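You operate a simulated robot arm through the tools that you are given. There is no shell and no other tool.

You run a simulated robot arm. Do the job below in one go: nothing can be reset, and whatever is moved stays where it is left.

TASK
The hall-side drawer sticks: wax the worn patch on its edge and shut it.
Fine: put the wax block back. Set down upright: wax block. A coat counts when it lies all over at full strength: go over it till it gets no stronger.

Only the result counts: the job must be done as asked and must still hold three seconds after the hand-in. Knocking over, shifting, dropping, spilling or breaking anything else fails it.

THE ROBOT
A 6-joint arm with a two-finger parallel gripper, fixed in place. Base frame: the origin is on the floor under the middle of its stand, x ahead of it, y to its left, z up. Readings come in mm, rad, newtons and seconds.
With the tool pointing down near the work surface it reaches from about 220 to 660 mm from the base axis. Its first joint turns from -1.152 to 1.152 rad. Payload 2.9 kg.
The tool frame sits at the grasp point between the pads (the TCP): z along the fingers, y along the line on which they close. The tips reach 30 mm beyond it. The gripper opens to 110 mm. The fingers are 20 mm wide and 10 mm thick; the gripper's body (48 by 112 mm) begins 55 mm behind the TCP.
Orientation is told as [roll, pitch, yaw] about the base's x, y, z axes, in that order, counted from this pose: with the fingers straight down and closing along the base's y, the tool's x points along the base's -x, its y along +y and its z along -z.

THE INTERFACE
- The arm moves only by the tool step_arm. Its argument "motion" is a list of rows, each an object of numbers (a shift or turn left out is 0, a gripper value left out holds the last): "tx", "ty", "tz": the shift along the tool's x, y, z in mm; "rx", "ry", "rz": the turn, a rotation vector about the tool's x, y, z in rad. In form: [{"tx": .., "ty": .., "tz": .., "rx": .., "ry": .., "rz": ..}, ...]. A call has 1 to 20 rows; each row is the pose to reach, as a shift and turn from the pose commanded when the call began, along the tool's axes at that moment. "gripper" is the opening, from 0 (shut) to 1 (fully open), set as the call begins (left out, the last holds). A row lasts 0.2 s, in which the tool goes at most 50 mm and 0.15 rad; a call with a longer step from one row to the next is refused whole, and so is a gripper value outside its range. A pose out of reach is approached as far as the arm can. The call stops where the force on the tool passes 40 N (or 10 N more than at its start, if that is more) or the arm is blocked; 0.2 s more then pass. The fingers move at their own pace (about 108 mm/s each) and stop on an object; they squeeze with about 42 N. The grip force told is the motor's: it shows also when the fingers shut on nothing. Time passes only in rows, and 0.2 s behind the last, so rows that repeat a pose let the fingers close. It gives the time, the measured TCP pose, the force on the tool (base axes), the opening and the grip force at its end, in the units of the frame above (readings bear some noise), with the torque about the TCP (base axes, N m) and any sound that the robot's microphone picked up.
- Cameras (640 x 400 px; columns grow to the right, rows downward): "scene" is fixed at [72.7, 430.1, 1383.8]; the picture's right is [-0.80, -0.60, 0.00], its down [-0.35, 0.47, -0.81] and it looks along [0.48, -0.65, -0.58] (base axes); focal length 326 px, centre (320, 200). "wrist" rides on the gripper at [72, 17, -103] in the tool frame; the picture's right is [-0.23, 0.97, 0.00], its down [-0.76, -0.18, -0.62] and it looks along [-0.61, -0.14, 0.78] (tool axes); focal length 222 px, centre (320, 200). There is no depth. A picture from a camera that has moved, and an enlarged one, comes with that camera's place and axes in the base frame and with its lens.
- capture(camera): a new picture of that camera. No time passes.
- close_up(camera, box): a new picture of the part [left, top, right, bottom] of that camera's present view, enlarged. No time passes.
- sign_off(): hands the job in; it is judged then, once.

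Nothing tells you positions but the pictures and the camera data. Unless the task says otherwise, let go and move clear before handing in.

The tools are called as a command line: name --argument value ..., lists and objects as JSON in quotes. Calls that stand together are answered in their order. step_arm: Moves the arm, as the interface text tells. Its arguments: {"type":"object","properties":{"motion":{"type":"array","items":{"type":"object","properties":{"tx":{"type":"number"},"ty":{"type":"number"},"tz":{"type":"number"},"rx":{"type":"number"},"ry":{"type":"number"},"rz":{"type":"number"}}}},"gripper":{"type":"number"}},"required":["motion"]} The other tools are called the same way: capture (camera) takes a picture; close_up (camera, box) takes an enlarged picture of a part of a camera's view; sign_off () hands the job in.

At the start:

```text
t: 0.0
ee_pos: [415.7, 195.0, 1189.3]
tcp_rot: [0.001, 0.0, 0.0]
contact_force: [0.3, 0.5, 0.5]
wrist_torque: [0.03, -0.02, -0.02]
gripper_width: 110.0
grasp_force: 0.0
```

scene: 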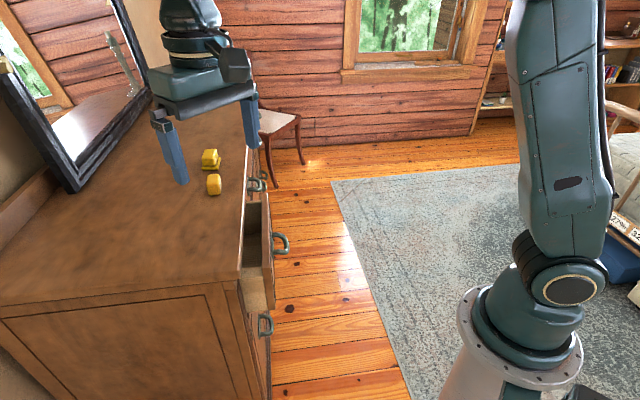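
wrist: 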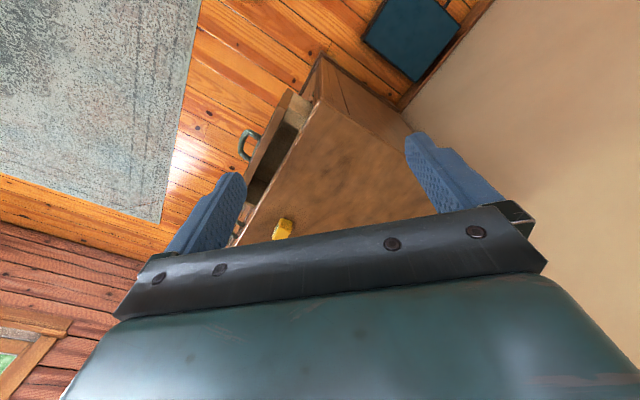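

I see a dresser with a mirror, an open drawer on its front, and two small yellow objects on top, one of which may be the wax block. I'll look closer before moving.

close_up --camera "scene" --box '[180, 130, 340, 230]'

close_up --camera "scene" --box '[200, 160, 320, 400]'

close_up --camera "wrist" --box '[200, 50, 440, 250]'

close_up --camera "scene" --box '[0, 0, 320, 200]'

close_up --camera "scene" --box '[560, 100, 640, 320]'

```text
4.00 times, centred on (260, 180) of scene
camera zoom: at [72.7, 430.1, 1383.8], right [-0.8, -0.6, 0.0], down [-0.35, 0.47, -0.81], along [0.48, -0.65, -0.58], focal length 1304 px, centre (560, 280)
```

zoom: 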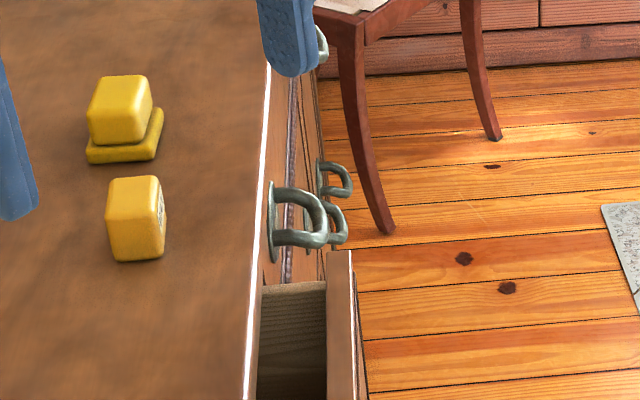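

```text
1.67 times, centred on (260, 280) of scene
camera zoom: at [72.7, 430.1, 1383.8], right [-0.8, -0.6, 0.0], down [-0.35, 0.47, -0.81], along [0.48, -0.65, -0.58], focal length 543 px, centre (420, 67)
```

zoom: 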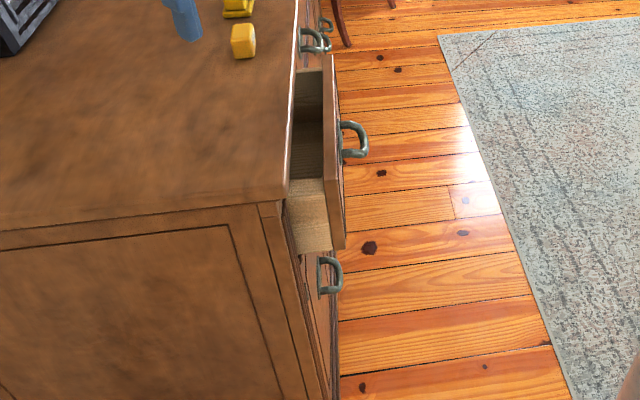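

```text
2.00 times, centred on (320, 150) of wrist
camera zoom: at [343.8, 211.7, 1293.9], right [0.23, 0.97, 0.0], down [0.76, -0.18, 0.62], along [0.61, -0.14, -0.78], focal length 444 px, centre (320, 300)
```

zoom: 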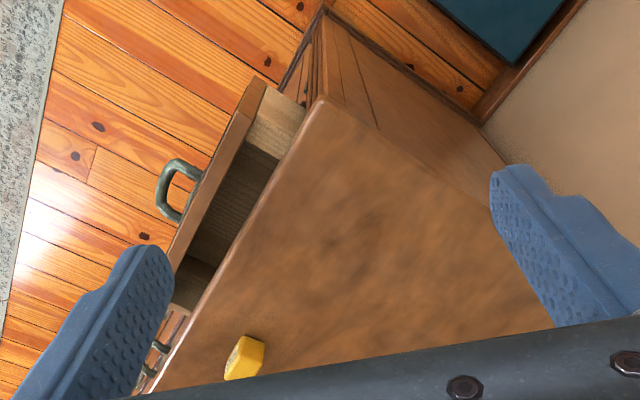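

```text
2.00 times, centred on (160, 100) of scene
camera zoom: at [72.7, 430.1, 1383.8], right [-0.8, -0.6, 0.0], down [-0.35, 0.47, -0.81], along [0.48, -0.65, -0.58], focal length 652 px, centre (640, 400)
```

zoom: 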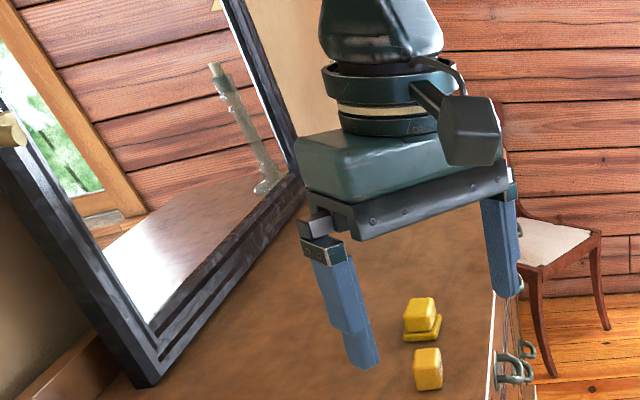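

```text
1.82 times, centred on (600, 210) of scene
camera zoom: at [72.7, 430.1, 1383.8], right [-0.8, -0.6, 0.0], down [-0.35, 0.47, -0.81], along [0.48, -0.65, -0.58], focal length 592 px, centre (-189, 182)
```

zoom: 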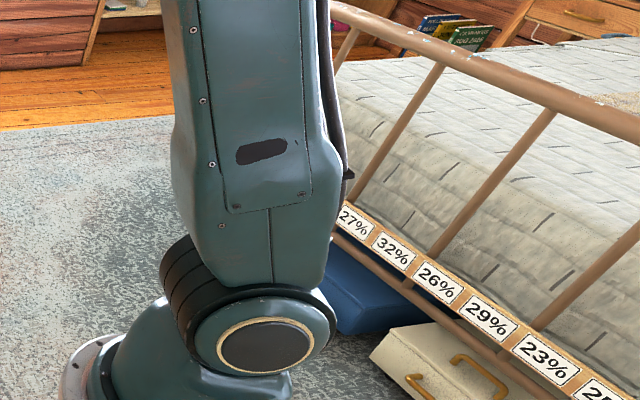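

The yellow block nearer the camera is around (700, 35, 930) and the dresser top is at z≈912. The dresser's front runs diagonally, and the open drawer sticks out toward the base. I'll back the arm off and yaw it to view the drawer with the wrist camera.

step_arm --motion '[{"tx": 14, "ty": -16, "rz": -0.13}, {"tx": 28, "ty": -32, "rz": -0.26}, {"tx": 42, "ty": -48, "rz": -0.39}, {"tx": 56, "ty": -64, "rz": -0.52}, {"tx": 70, "ty": -80, "rz": -0.65}, {"tx": 84, "ty": -95, "rz": -0.785}]'

capture --camera "wrist"

capture --camera "scene"

```text
t: 1.4
ee_pos: [329.8, 100.6, 1191.5]
tcp_rot: [0.0, -0.001, 0.788]
contact_force: [0.0, -1.0, -0.2]
wrist_torque: [0.01, -0.04, 0.01]
gripper_width: 110.0
grasp_force: 0.0
```

```text
taken
camera wrist: at [267.8, 61.7, 1294.8], right [-0.53, 0.85, 0.0], down [0.66, 0.41, 0.62], along [0.53, 0.33, -0.78], focal length 222 px, centre (320, 200)
```

wrist: 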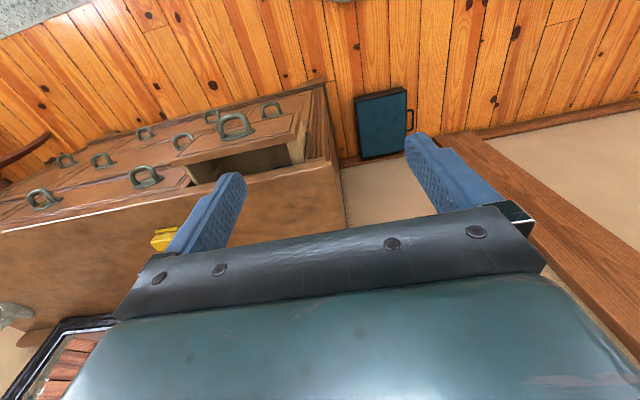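

```text
taken
```

scene: 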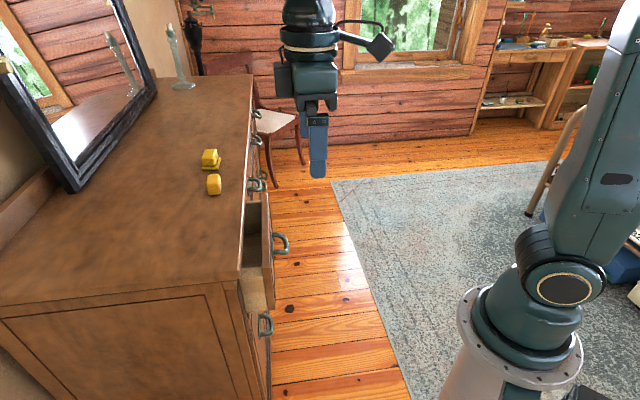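

close_up --camera "wrist" --box '[0, 70, 180, 270]'

close_up --camera "wrist" --box '[160, 70, 360, 220]'

close_up --camera "scene" --box '[180, 80, 340, 200]'

close_up --camera "scene" --box '[220, 180, 310, 320]'

close_up --camera "scene" --box '[195, 140, 230, 205]'

```text
2.00 times, centred on (90, 170) of wrist
camera zoom: at [267.8, 61.7, 1294.8], right [-0.53, 0.85, 0.0], down [0.66, 0.41, 0.62], along [0.53, 0.33, -0.78], focal length 444 px, centre (780, 260)
```

zoom: 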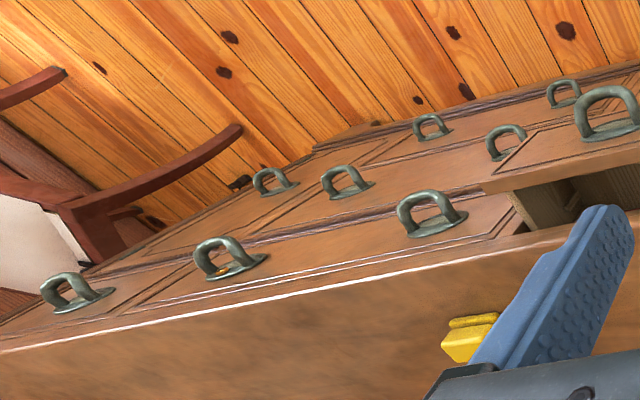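

```text
2.67 times, centred on (260, 145) of wrist
camera zoom: at [267.8, 61.7, 1294.8], right [-0.53, 0.85, 0.0], down [0.66, 0.41, 0.62], along [0.53, 0.33, -0.78], focal length 592 px, centre (480, 347)
```

zoom: 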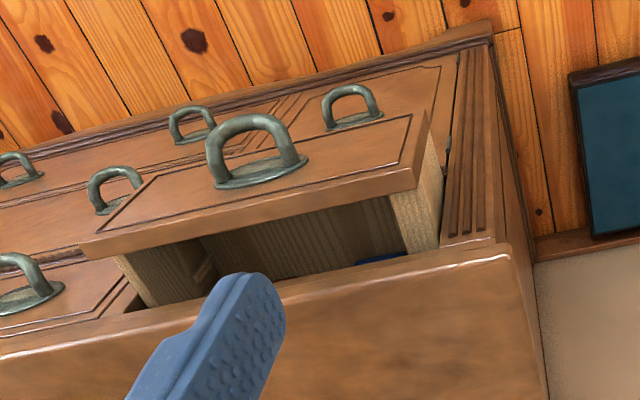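

```text
3.33 times, centred on (260, 140) of scene
camera zoom: at [72.6, 430.1, 1383.8], right [-0.8, -0.6, 0.0], down [-0.35, 0.47, -0.81], along [0.48, -0.65, -0.58], focal length 1086 px, centre (520, 400)
```

zoom: 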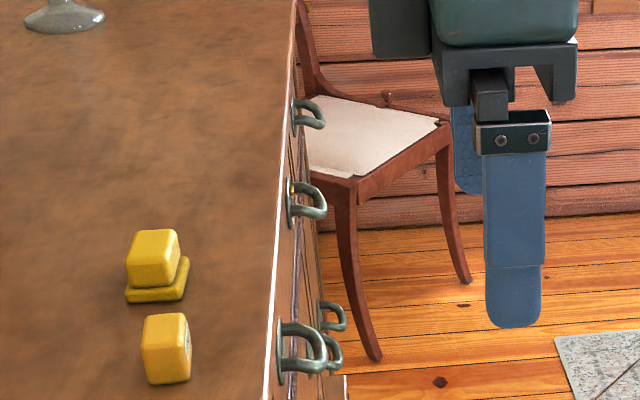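

```text
2.86 times, centred on (265, 250) of scene
camera zoom: at [72.6, 430.1, 1383.8], right [-0.8, -0.6, 0.0], down [-0.35, 0.47, -0.81], along [0.48, -0.65, -0.58], focal length 931 px, centre (477, 57)
```

zoom: 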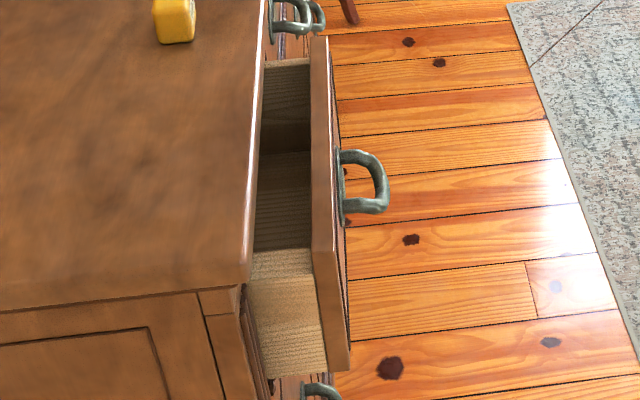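

```text
6.15 times, centred on (212, 172) of scene
camera zoom: at [72.6, 430.1, 1383.8], right [-0.8, -0.6, 0.0], down [-0.35, 0.47, -0.81], along [0.48, -0.65, -0.58], focal length 2006 px, centre (982, 369)
```

zoom: 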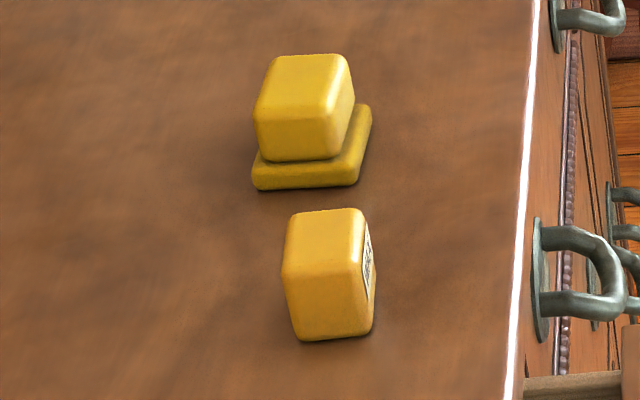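

Nothing is knocked so far. Only the drawer at the near end is open, with the blue case and wall beside it. There are two yellow blocks, and the nearer one has a label, so I'll tilt the wrist camera to read it.

step_arm --motion '[{"tx": -11, "ty": -30, "tz": 14, "ry": -0.055}, {"tx": -22, "ty": -61, "tz": 28, "ry": -0.11}, {"tx": -33, "ty": -91, "tz": 42, "ry": -0.165}, {"tx": -44, "ty": -122, "tz": 56, "ry": -0.22}, {"tx": -55, "ty": -152, "tz": 70, "ry": -0.275}, {"tx": -66, "ty": -182, "tz": 85, "ry": -0.33}, {"tx": -77, "ty": -213, "tz": 99, "ry": -0.385}, {"tx": -88, "ty": -243, "tz": 113, "ry": -0.44}, {"tx": -99, "ty": -274, "tz": 127, "ry": -0.495}, {"tx": -110, "ty": -304, "tz": 141, "ry": -0.55}]'

capture --camera "wrist"

capture --camera "scene"

```text
t: 3.6
ee_pos: [623.3, -36.4, 1047.9]
tcp_rot: [0.001, -0.552, 0.785]
contact_force: [-0.8, -0.6, -0.6]
wrist_torque: [-0.06, -0.01, 0.04]
gripper_width: 109.9
grasp_force: 0.2
```

```text
taken
camera wrist: at [530.6, -105.3, 1098.8], right [-0.55, 0.83, 0.12], down [0.35, 0.1, 0.93], along [0.76, 0.55, -0.35], focal length 222 px, centre (320, 200)
```

wrist: 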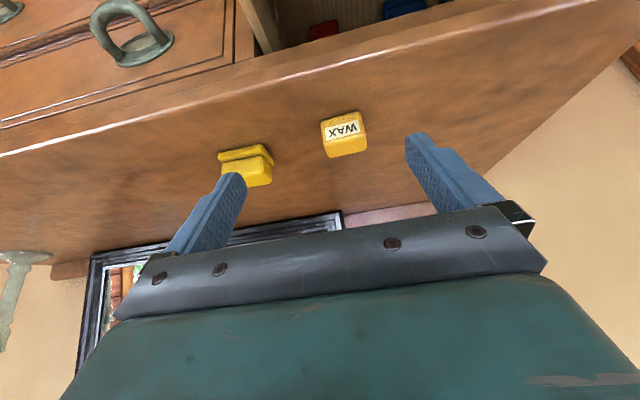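

```text
taken
```

scene: 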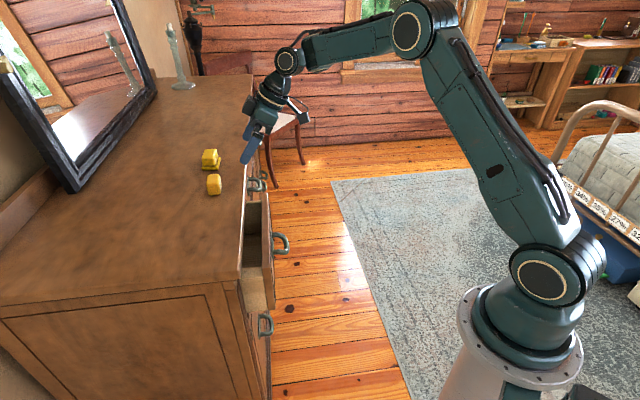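

The nearer block is labelled "WAX", so that is the one to use. The drawer has things inside it. Next I'll zoom in on both the block and the drawer interior.

close_up --camera "wrist" --box '[290, 90, 390, 180]'

close_up --camera "wrist" --box '[220, 0, 480, 100]'

close_up --camera "wrist" --box '[200, 120, 300, 210]'

```text
4.44 times, centred on (340, 135) of wrist
camera zoom: at [530.6, -105.3, 1098.8], right [-0.55, 0.83, 0.12], down [0.35, 0.1, 0.93], along [0.76, 0.55, -0.35], focal length 987 px, centre (231, 489)
```

zoom: 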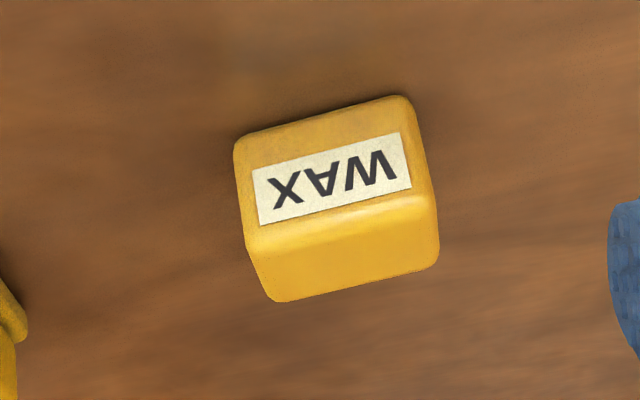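

```text
2.46 times, centred on (350, 50) of wrist
camera zoom: at [530.6, -105.3, 1098.8], right [-0.55, 0.83, 0.12], down [0.35, 0.1, 0.93], along [0.76, 0.55, -0.35], focal length 547 px, centre (246, 569)
```

zoom: 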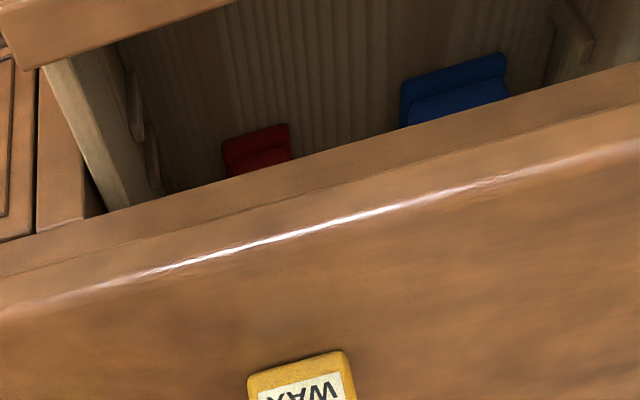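

```text
4.44 times, centred on (250, 165) of wrist
camera zoom: at [530.6, -105.3, 1098.8], right [-0.55, 0.83, 0.12], down [0.35, 0.1, 0.93], along [0.76, 0.55, -0.35], focal length 987 px, centre (631, 356)
```

zoom: 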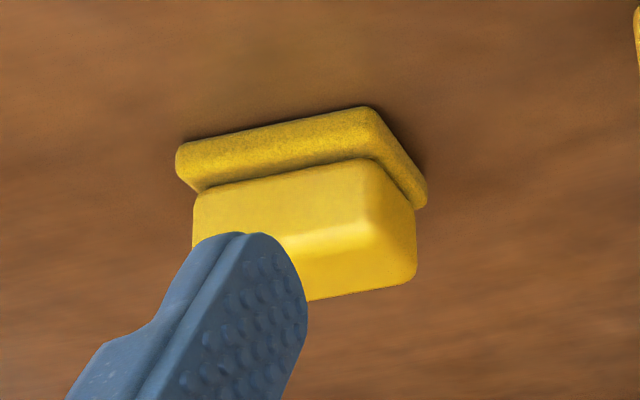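

The wax block is about 42 × 28 × 34 mm, centred near (678, 45, 949) on a top at z≈931. The open drawer's front spans roughly (434, 113) to (622, −78). I'll look straight down into the drawer for the worn patch.

step_arm --motion '[{"tx": -1, "ty": 21, "tz": 5, "ry": 0.11}, {"tx": -2, "ty": 42, "tz": 11, "ry": 0.22}, {"tx": -3, "ty": 63, "tz": 16, "ry": 0.33}, {"tx": -3, "ty": 84, "tz": 21, "ry": 0.44}, {"tx": -4, "ty": 105.7, "tz": 27, "ry": 0.55}]'

capture --camera "wrist"

close_up --camera "wrist" --box '[220, 0, 460, 150]'

close_up --camera "wrist" --box '[20, 0, 260, 150]'

```text
t: 4.8
ee_pos: [559.6, 48.8, 1027.0]
tcp_rot: [0.0, 0.001, 0.785]
contact_force: [0.9, -0.1, 0.0]
wrist_torque: [0.0, -0.01, -0.02]
gripper_width: 110.1
grasp_force: 0.1
```

```text
taken
camera wrist: at [498.0, 10.2, 1131.6], right [-0.53, 0.85, 0.0], down [0.67, 0.41, 0.62], along [0.53, 0.33, -0.78], focal length 222 px, centre (320, 200)
```

wrist: 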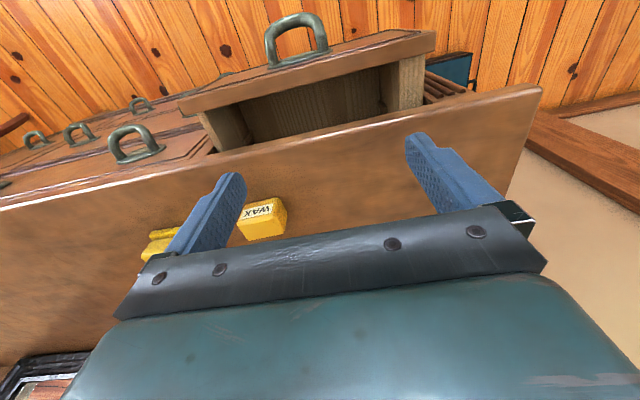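

```text
2.67 times, centred on (340, 75) of wrist
camera zoom: at [498.0, 10.2, 1131.6], right [-0.53, 0.85, 0.0], down [0.67, 0.41, 0.62], along [0.53, 0.33, -0.78], focal length 592 px, centre (267, 533)
```

zoom: 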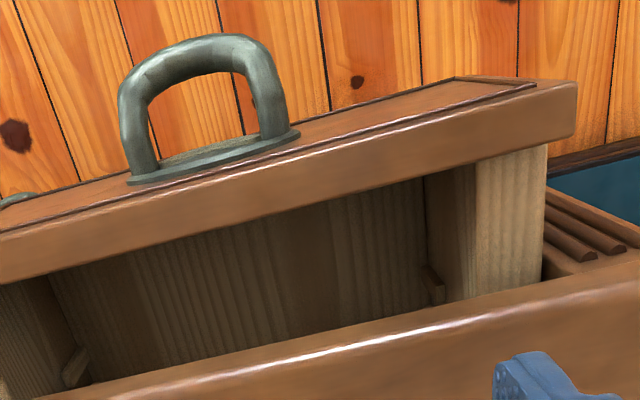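

```text
2.67 times, centred on (140, 75) of wrist
camera zoom: at [498.0, 10.2, 1131.6], right [-0.53, 0.85, 0.0], down [0.67, 0.41, 0.62], along [0.53, 0.33, -0.78], focal length 592 px, centre (800, 533)
```

zoom: 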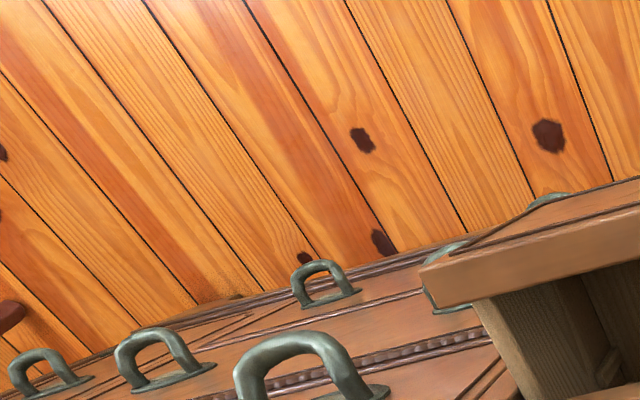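

close_up --camera "wrist" --box '[360, 30, 460, 120]'

close_up --camera "wrist" --box '[170, 80, 270, 170]'

close_up --camera "scene" --box '[235, 180, 285, 320]'

close_up --camera "scene" --box '[235, 250, 285, 320]'

```text
4.44 times, centred on (410, 75) of wrist
camera zoom: at [498.0, 10.2, 1131.6], right [-0.53, 0.85, 0.0], down [0.67, 0.41, 0.62], along [0.53, 0.33, -0.78], focal length 987 px, centre (-80, 756)
```

zoom: 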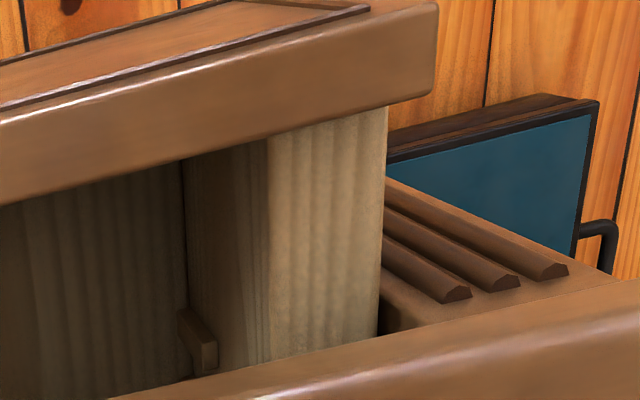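

```text
4.44 times, centred on (220, 125) of wrist
camera zoom: at [498.0, 10.2, 1131.6], right [-0.53, 0.85, 0.0], down [0.67, 0.41, 0.62], along [0.53, 0.33, -0.78], focal length 987 px, centre (764, 533)
```

zoom: 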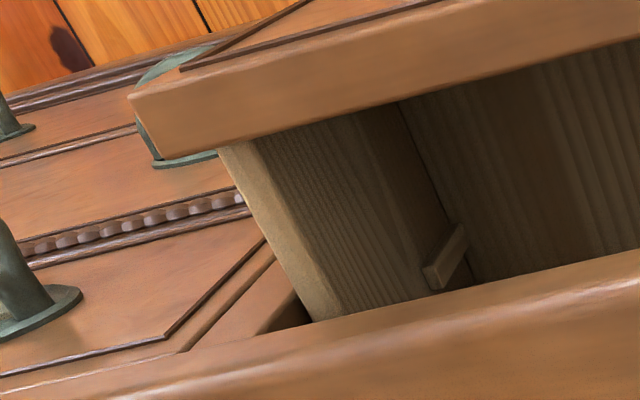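

```text
2.86 times, centred on (260, 250) of scene
camera zoom: at [72.7, 430.1, 1383.8], right [-0.8, -0.6, 0.0], down [-0.35, 0.47, -0.81], along [0.48, -0.65, -0.58], focal length 931 px, centre (491, 57)
```

zoom: 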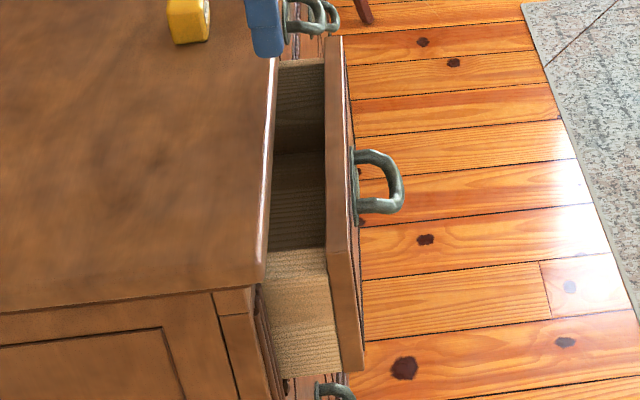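

```text
5.71 times, centred on (260, 285) of scene
camera zoom: at [72.7, 430.1, 1383.8], right [-0.8, -0.6, 0.0], down [-0.35, 0.47, -0.81], along [0.48, -0.65, -0.58], focal length 1862 px, centre (663, -286)
```

zoom: 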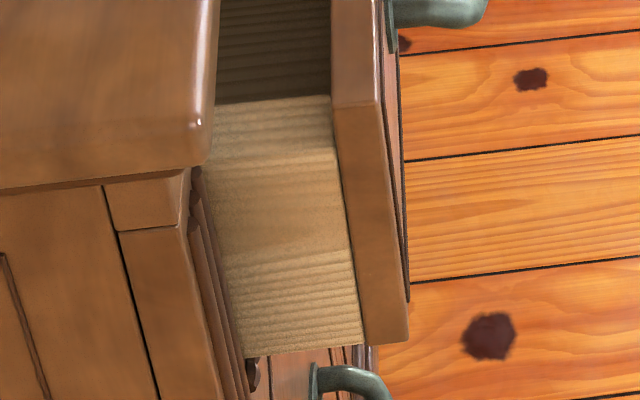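

The drawer's hall-side wall looks lighter and partly smoothed, but I can't yet tell which area is the worn patch. I'll turn the camera to look at that wall from the hall end.

step_arm --motion '[{"tx": 1, "ty": 15, "tz": -20, "rz": 0.14}, {"tx": 2, "ty": 30, "tz": -40, "rz": 0.28}, {"tx": 3, "ty": 45, "tz": -40, "rz": 0.42}, {"tx": 4, "ty": 60, "tz": -40, "rz": 0.56}, {"tx": 5, "ty": 75, "tz": -40, "rz": 0.7}, {"tx": 6, "ty": 90, "tz": -40, "rz": 0.84}, {"tx": 7, "ty": 105, "tz": -40, "rz": 0.98}, {"tx": 8, "ty": 120, "tz": -40, "rz": 1.12}, {"tx": 9, "ty": 135, "tz": -40, "rz": 1.26}, {"tx": 10, "ty": 150, "tz": -40, "rz": 1.4}, {"tx": 10, "ty": 160, "tz": -40, "rz": 1.54}]'

step_arm --motion '[{"tz": 10, "ry": -0.1125}, {"tz": 20, "ry": -0.225}, {"tz": 30, "ry": -0.3375}, {"tz": 40, "ry": -0.45}]'

capture --camera "wrist"

close_up --camera "wrist" --box '[220, 0, 460, 150]'

```text
t: 7.2
ee_pos: [441.4, 155.1, 1068.1]
tcp_rot: [0.001, 0.0, -0.757]
contact_force: [0.2, -1.1, 0.1]
wrist_torque: [0.02, -0.04, 0.01]
gripper_width: 110.3
grasp_force: 0.0
```

```text
t: 8.2
ee_pos: [442.3, 153.9, 1029.1]
tcp_rot: [0.001, -0.453, -0.757]
contact_force: [-0.1, -0.1, -0.7]
wrist_torque: [0.01, -0.01, 0.01]
gripper_width: 109.8
grasp_force: 0.0
```

```text
taken
camera wrist: at [373.8, 243.1, 1090.1], right [0.82, 0.57, 0.1], down [0.18, -0.41, 0.89], along [0.55, -0.71, -0.44], focal length 222 px, centre (320, 200)
```

wrist: 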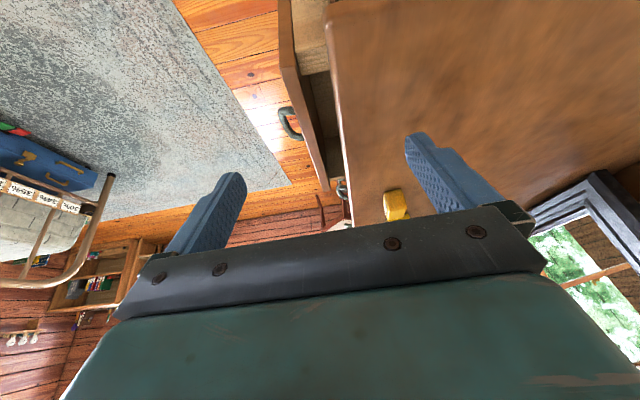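

```text
2.67 times, centred on (340, 75) of wrist
camera zoom: at [373.8, 243.1, 1090.1], right [0.82, 0.57, 0.1], down [0.18, -0.41, 0.89], along [0.55, -0.71, -0.44], focal length 592 px, centre (267, 533)
```

zoom: 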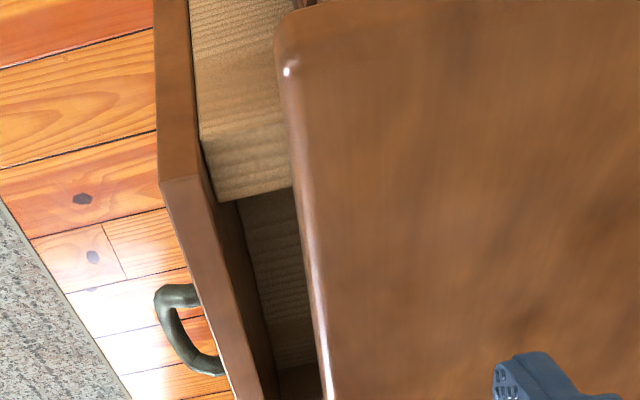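

close_up --camera "wrist" --box '[285, 0, 335, 80]'

close_up --camera "wrist" --box '[280, 60, 360, 200]'

close_up --camera "scene" --box '[225, 130, 305, 210]'

```text
5.00 times, centred on (310, 40) of wrist
camera zoom: at [373.8, 243.1, 1090.1], right [0.82, 0.57, 0.1], down [0.18, -0.41, 0.89], along [0.55, -0.71, -0.44], focal length 1111 px, centre (370, 1000)
```

zoom: 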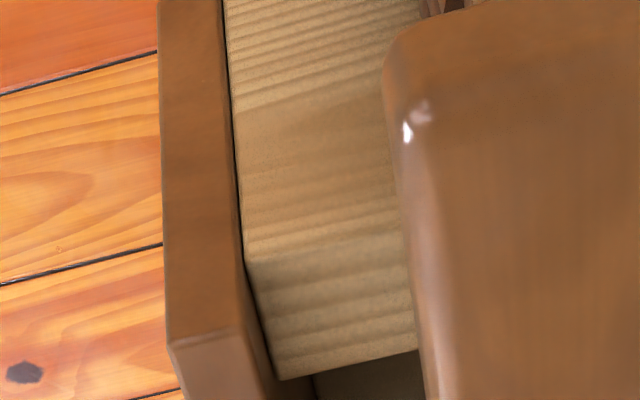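

```text
2.86 times, centred on (320, 130) of wrist
camera zoom: at [373.8, 243.1, 1090.1], right [0.82, 0.57, 0.1], down [0.18, -0.41, 0.89], along [0.55, -0.71, -0.44], focal length 635 px, centre (320, 400)
```

zoom: 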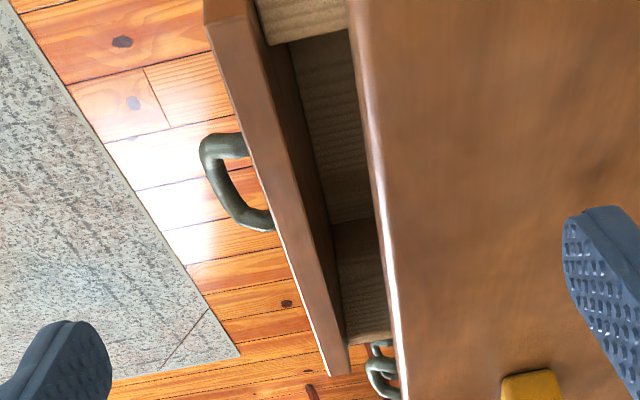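

```text
5.00 times, centred on (265, 170) of scene
camera zoom: at [72.7, 430.1, 1383.8], right [-0.8, -0.6, 0.0], down [-0.35, 0.47, -0.81], along [0.48, -0.65, -0.58], focal length 1630 px, centre (595, 350)
```

zoom: 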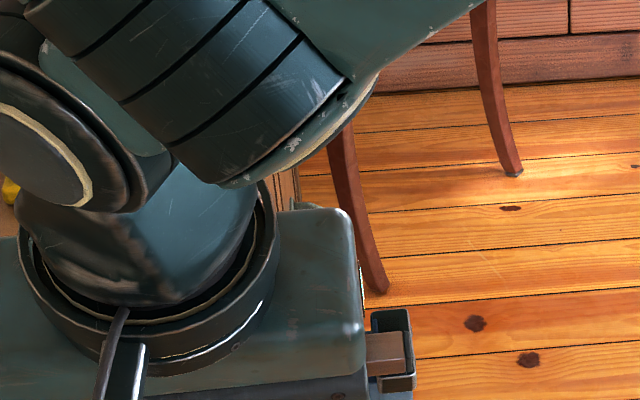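

close_up --camera "wrist" --box '[275, 40, 335, 120]'

close_up --camera "wrist" --box '[295, 110, 355, 200]'

close_up --camera "wrist" --box '[0, 100, 140, 350]'

close_up --camera "scene" --box '[160, 0, 260, 100]'

```text
5.00 times, centred on (305, 80) of wrist
camera zoom: at [373.8, 243.1, 1090.1], right [0.82, 0.57, 0.1], down [0.18, -0.41, 0.89], along [0.55, -0.71, -0.44], focal length 1111 px, centre (395, 800)
```

zoom: 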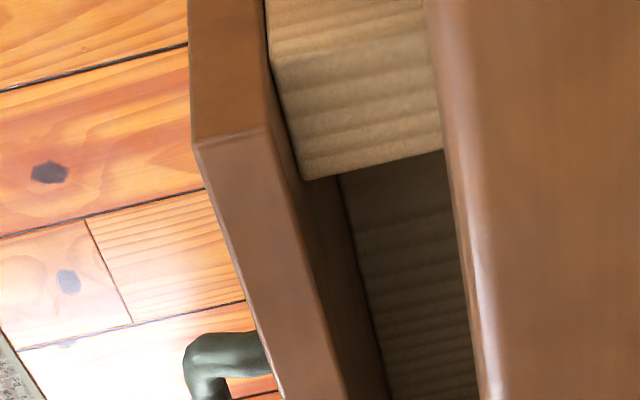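

```text
4.44 times, centred on (325, 155) of wrist
camera zoom: at [373.8, 243.1, 1090.1], right [0.82, 0.57, 0.1], down [0.18, -0.41, 0.89], along [0.55, -0.71, -0.44], focal length 987 px, centre (298, 400)
```

zoom: 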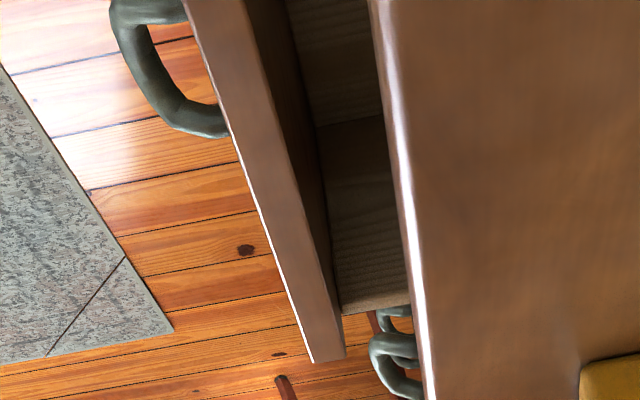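

```text
1.60 times, centred on (70, 225) of wrist
camera zoom: at [373.8, 243.1, 1090.1], right [0.82, 0.57, 0.1], down [0.18, -0.41, 0.89], along [0.55, -0.71, -0.44], focal length 355 px, centre (720, 160)
```

zoom: 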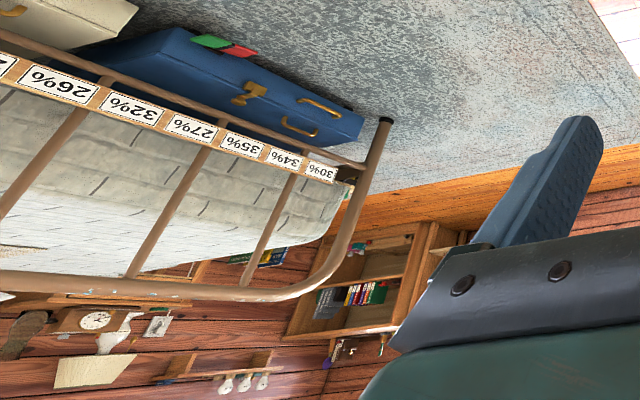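

```text
4.00 times, centred on (210, 50) of scene
camera zoom: at [72.7, 430.1, 1383.8], right [-0.8, -0.6, 0.0], down [-0.35, 0.47, -0.81], along [0.48, -0.65, -0.58], focal length 1304 px, centre (760, 800)
```

zoom: 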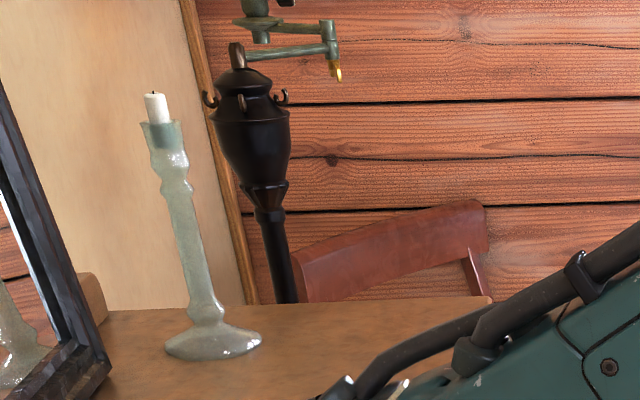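

The panel's top is at z≈854 and the hall-side wall's top edge is at z≈835, about 22–25 mm wide against about 12 mm for the far wall. That makes it the likely place for the worn patch. I'll look at it from the front and lower down.

step_arm --motion '[{"tz": -10, "ry": 0.1125}, {"tz": -20, "ry": 0.225}, {"tz": -30, "ry": 0.3375}, {"tz": -40, "ry": 0.453}]'

step_arm --motion '[{"tx": -6, "ty": -5, "tz": 0, "rz": -0.14}, {"tx": -12, "ty": -10, "tz": 0, "rz": -0.28}, {"tx": -18, "ty": -15, "tz": 0, "rz": -0.42}, {"tx": -24, "ty": -20, "tz": 0, "rz": -0.56}, {"tx": -30, "ty": -26, "tz": 0, "rz": -0.7}, {"tx": -36, "ty": -32, "tz": 0, "rz": -0.84}, {"tx": -42, "ty": -38, "tz": 5, "rz": -0.98}, {"tx": -48, "ty": -44, "tz": 10, "rz": -1.12}, {"tx": -54, "ty": -50, "tz": 15, "rz": -1.26}, {"tx": -60, "ty": -56, "tz": 20, "rz": -1.4}, {"tx": -62, "ty": -58, "tz": 25, "rz": -1.542}]'

step_arm --motion '[{"tz": 26, "ry": -0.125}, {"tz": 52, "ry": -0.25}, {"tz": 79, "ry": -0.375}, {"tz": 105, "ry": -0.5}]'

capture --camera "wrist"

close_up --camera "wrist" --box '[260, 50, 420, 170]'

```text
t: 9.2
ee_pos: [428.8, 168.0, 1064.7]
tcp_rot: [0.0, 0.006, -0.756]
contact_force: [0.3, -0.6, -0.2]
wrist_torque: [0.02, 0.0, 0.0]
gripper_width: 109.7
grasp_force: 0.1
```

```text
t: 11.6
ee_pos: [433.4, 82.2, 1040.3]
tcp_rot: [0.004, 0.0, 0.79]
contact_force: [-0.5, 0.2, 0.4]
wrist_torque: [0.0, 0.04, 0.0]
gripper_width: 110.0
grasp_force: 0.1
```

```text
t: 12.6
ee_pos: [434.6, 83.8, 932.8]
tcp_rot: [0.004, -0.502, 0.786]
contact_force: [0.4, 0.3, 0.8]
wrist_torque: [-0.01, -0.04, 0.01]
gripper_width: 110.1
grasp_force: 0.0
```

```text
taken
camera wrist: at [343.5, 16.0, 989.4], right [-0.55, 0.83, 0.11], down [0.39, 0.13, 0.91], along [0.74, 0.54, -0.39], focal length 222 px, centre (320, 200)
```

wrist: 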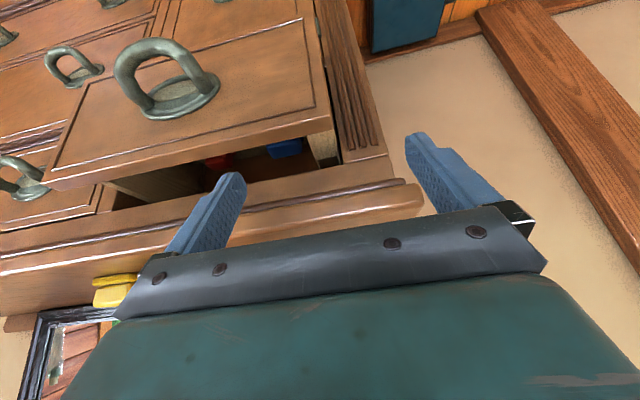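

```text
3.33 times, centred on (340, 110) of wrist
camera zoom: at [343.5, 16.0, 989.4], right [-0.55, 0.83, 0.11], down [0.39, 0.13, 0.91], along [0.74, 0.54, -0.39], focal length 740 px, centre (253, 500)
```

zoom: 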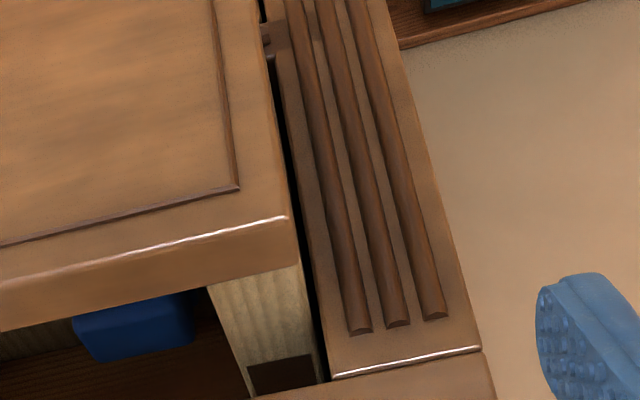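

close_up --camera "wrist" --box '[300, 110, 360, 180]'

close_up --camera "wrist" --box '[40, 130, 320, 260]'

capture --camera "scene"

```text
5.71 times, centred on (330, 145) of wrist
camera zoom: at [343.5, 16.0, 989.4], right [-0.55, 0.83, 0.11], down [0.39, 0.13, 0.91], along [0.74, 0.54, -0.39], focal length 1269 px, centre (263, 514)
```

zoom: 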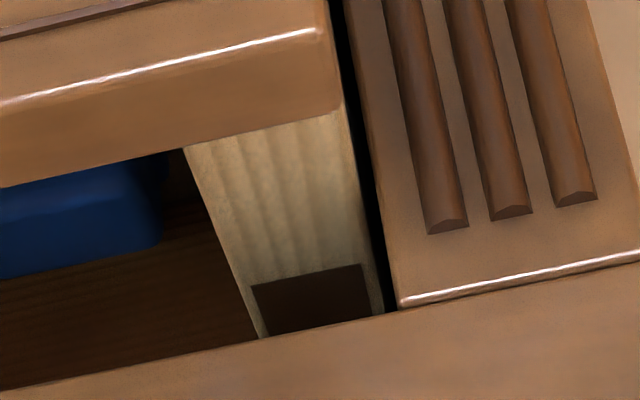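

```text
2.29 times, centred on (180, 195) of wrist
camera zoom: at [343.5, 16.0, 989.4], right [-0.55, 0.83, 0.11], down [0.39, 0.13, 0.91], along [0.74, 0.54, -0.39], focal length 508 px, centre (640, 211)
```

zoom: 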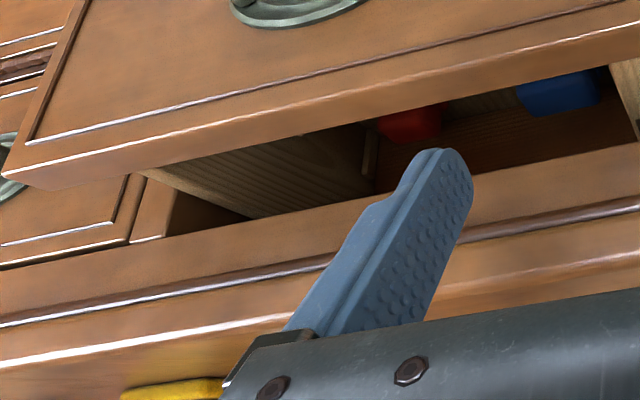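

```text
taken
```

scene: 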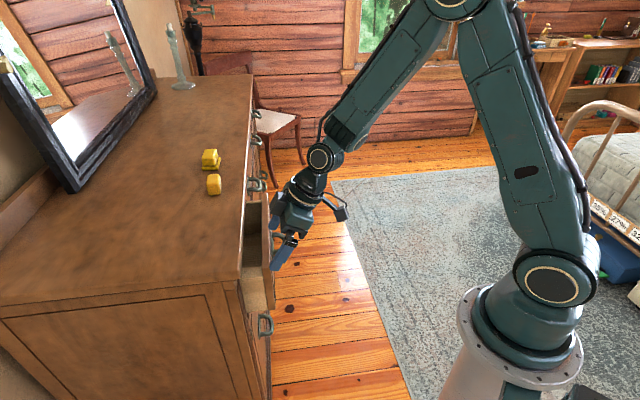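

I've found it. A dark rectangle sits on the top edge of the drawer's hall-side wall and runs back under the dresser top, so I must pull the drawer further out to reach it. I'll check the handle geometry first.

close_up --camera "wrist" --box '[90, 20, 250, 140]'

close_up --camera "scene" --box '[250, 200, 310, 290]'

```text
3.33 times, centred on (170, 80) of wrist
camera zoom: at [343.5, 16.0, 989.4], right [-0.55, 0.83, 0.11], down [0.39, 0.13, 0.91], along [0.74, 0.54, -0.39], focal length 740 px, centre (820, 600)
```

zoom: 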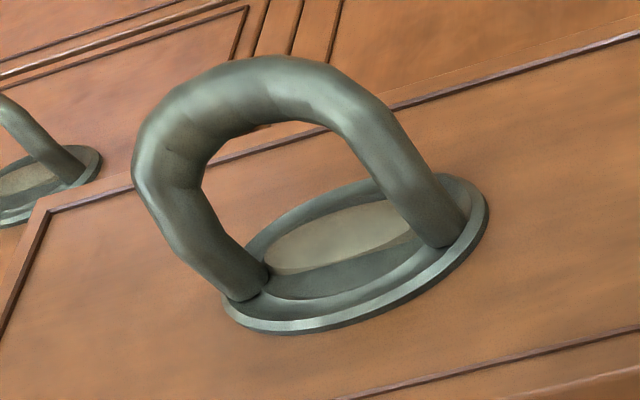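

```text
4.44 times, centred on (280, 245) of scene
camera zoom: at [72.6, 430.1, 1383.8], right [-0.8, -0.6, 0.0], down [-0.35, 0.47, -0.81], along [0.48, -0.65, -0.58], focal length 1448 px, centre (498, 0)
```

zoom: 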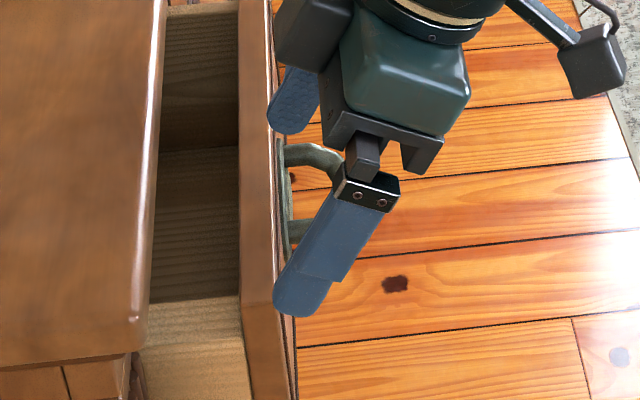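

The handle is a horizontal D-loop whose outer bar is about (511, −18, 784), standing about 40 mm off the panel. I'll approach it tilted, with the fingers straddling the bar, so the gripper body clears the panel's top.

step_arm --motion '[{"tx": -13, "tz": -24, "ry": 0.125}, {"tx": -26, "tz": -48, "ry": 0.25}, {"tx": -40, "tz": -73, "ry": 0.375}, {"tx": -53, "tz": -97, "ry": 0.502}]'

step_arm --motion '[{"tx": 6, "ty": -12, "tz": 0, "rz": 0.143}, {"tx": 12, "ty": -24, "tz": 0, "rz": 0.286}, {"tx": 18, "ty": -36, "tz": 0, "rz": 0.429}, {"tx": 24, "ty": -48, "tz": 0, "rz": 0.571}, {"tx": 30, "ty": -60, "tz": 0, "rz": 0.714}, {"tx": 36, "ty": -72, "tz": 10, "rz": 0.857}, {"tx": 42, "ty": -84, "tz": 25, "rz": 1.0}, {"tx": 48, "ty": -96, "tz": 40, "rz": 1.143}, {"tx": 54, "ty": -108, "tz": 55, "rz": 1.286}, {"tx": 60, "ty": -118, "tz": 70, "rz": 1.43}, {"tx": 67, "ty": -127, "tz": 83, "rz": 1.571}]' --gripper 0.3

step_arm --motion '[{"tz": 22, "rx": -0.125}, {"tz": 44, "rx": -0.25}, {"tz": 66, "rx": -0.375}, {"tz": 87, "rx": -0.5}]'

capture --camera "wrist"

capture --camera "scene"

```text
t: 13.6
ee_pos: [433.3, 81.6, 1045.8]
tcp_rot: [0.004, 0.003, 0.787]
contact_force: [1.1, 0.6, 0.2]
wrist_torque: [0.0, -0.03, -0.02]
gripper_width: 109.9
grasp_force: 0.0
```

```text
t: 16.0
ee_pos: [478.2, -55.5, 961.5]
tcp_rot: [-0.001, 0.002, -0.788]
contact_force: [0.1, -1.0, -0.7]
wrist_torque: [0.01, -0.03, -0.02]
gripper_width: 33.0
grasp_force: 0.1
```

```text
t: 17.0
ee_pos: [477.5, -54.1, 873.3]
tcp_rot: [0.501, 0.002, -0.784]
contact_force: [-0.3, 0.6, 0.7]
wrist_torque: [0.0, 0.0, 0.01]
gripper_width: 33.1
grasp_force: 0.1
```

```text
taken
camera wrist: at [401.6, -28.3, 973.0], right [0.77, 0.44, 0.47], down [0.22, -0.86, 0.46], along [0.61, -0.25, -0.76], focal length 222 px, centre (320, 200)
```

wrist: 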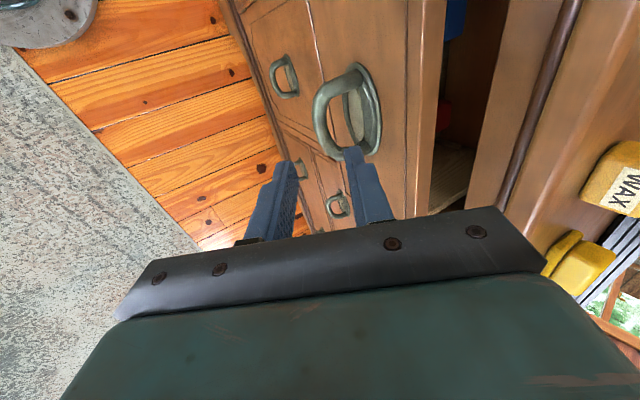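

```text
taken
```

scene: 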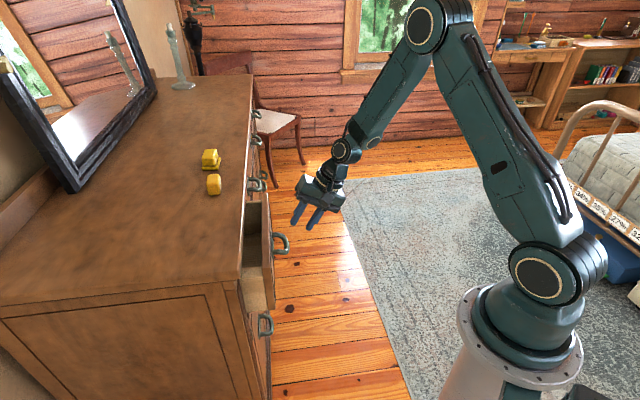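

close_up --camera "wrist" --box '[270, 40, 430, 160]'

close_up --camera "scene" --box '[250, 180, 350, 280]'

```text
3.33 times, centred on (350, 100) of wrist
camera zoom: at [401.6, -28.3, 973.0], right [0.77, 0.44, 0.47], down [0.22, -0.86, 0.46], along [0.61, -0.25, -0.76], focal length 740 px, centre (220, 533)
```

zoom: 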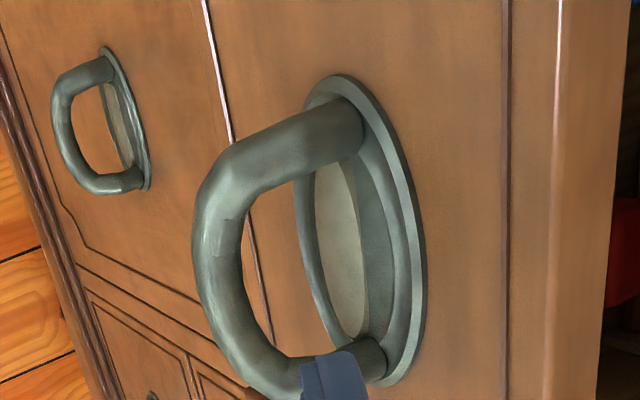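

```text
4.00 times, centred on (300, 230) of scene
camera zoom: at [72.6, 430.1, 1383.8], right [-0.8, -0.6, 0.0], down [-0.35, 0.47, -0.81], along [0.48, -0.65, -0.58], focal length 1304 px, centre (400, 80)
```

zoom: 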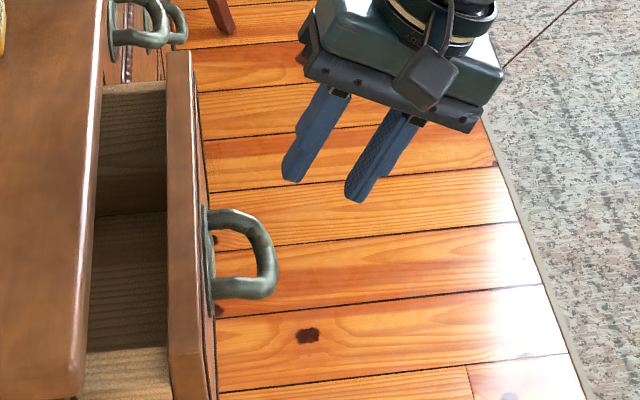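

The tool axis lines up with the handle bar in the wrist view, so I'll slide down along it with the fingers straddling the bar.

step_arm --motion '[{"tx": -2, "tz": 20}, {"tx": -4, "tz": 40}, {"tx": -4, "tz": 55}, {"tx": -4, "tz": 66}, {"tx": -4, "tz": 75}]'

capture --camera "wrist"

close_up --camera "wrist" --box '[270, 60, 430, 220]'

close_up --camera "scene" --box '[250, 180, 350, 280]'

```text
t: 18.2
ee_pos: [504.6, -32.5, 807.6]
tcp_rot: [0.498, 0.004, -0.784]
contact_force: [0.0, 0.3, -0.7]
wrist_torque: [0.0, 0.02, 0.0]
gripper_width: 33.0
grasp_force: 0.2
```

```text
taken
camera wrist: at [430.0, -5.3, 907.5], right [0.77, 0.44, 0.46], down [0.22, -0.86, 0.46], along [0.6, -0.25, -0.76], focal length 222 px, centre (320, 200)
```

wrist: 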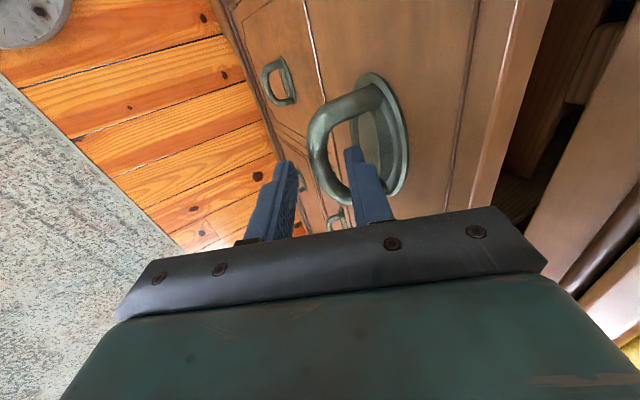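

```text
2.50 times, centred on (350, 140) of wrist
camera zoom: at [430.0, -5.3, 907.5], right [0.77, 0.44, 0.46], down [0.22, -0.86, 0.46], along [0.6, -0.25, -0.76], focal length 555 px, centre (245, 350)
```

zoom: 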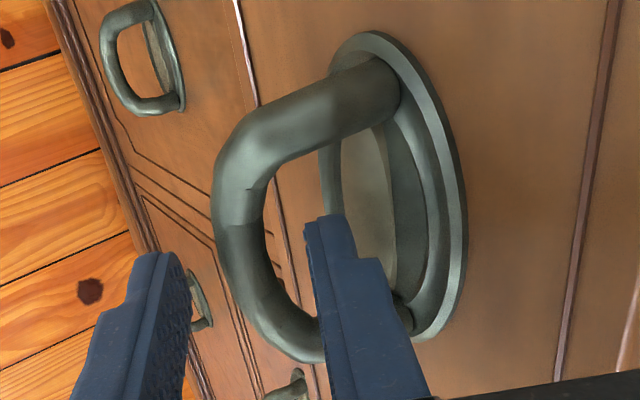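

```text
4.00 times, centred on (300, 230) of scene
camera zoom: at [72.7, 430.1, 1383.8], right [-0.8, -0.6, 0.0], down [-0.35, 0.47, -0.81], along [0.48, -0.65, -0.58], focal length 1304 px, centre (400, 80)
```

zoom: 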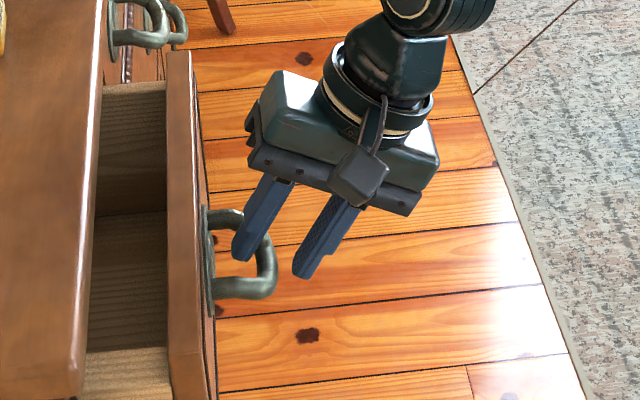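

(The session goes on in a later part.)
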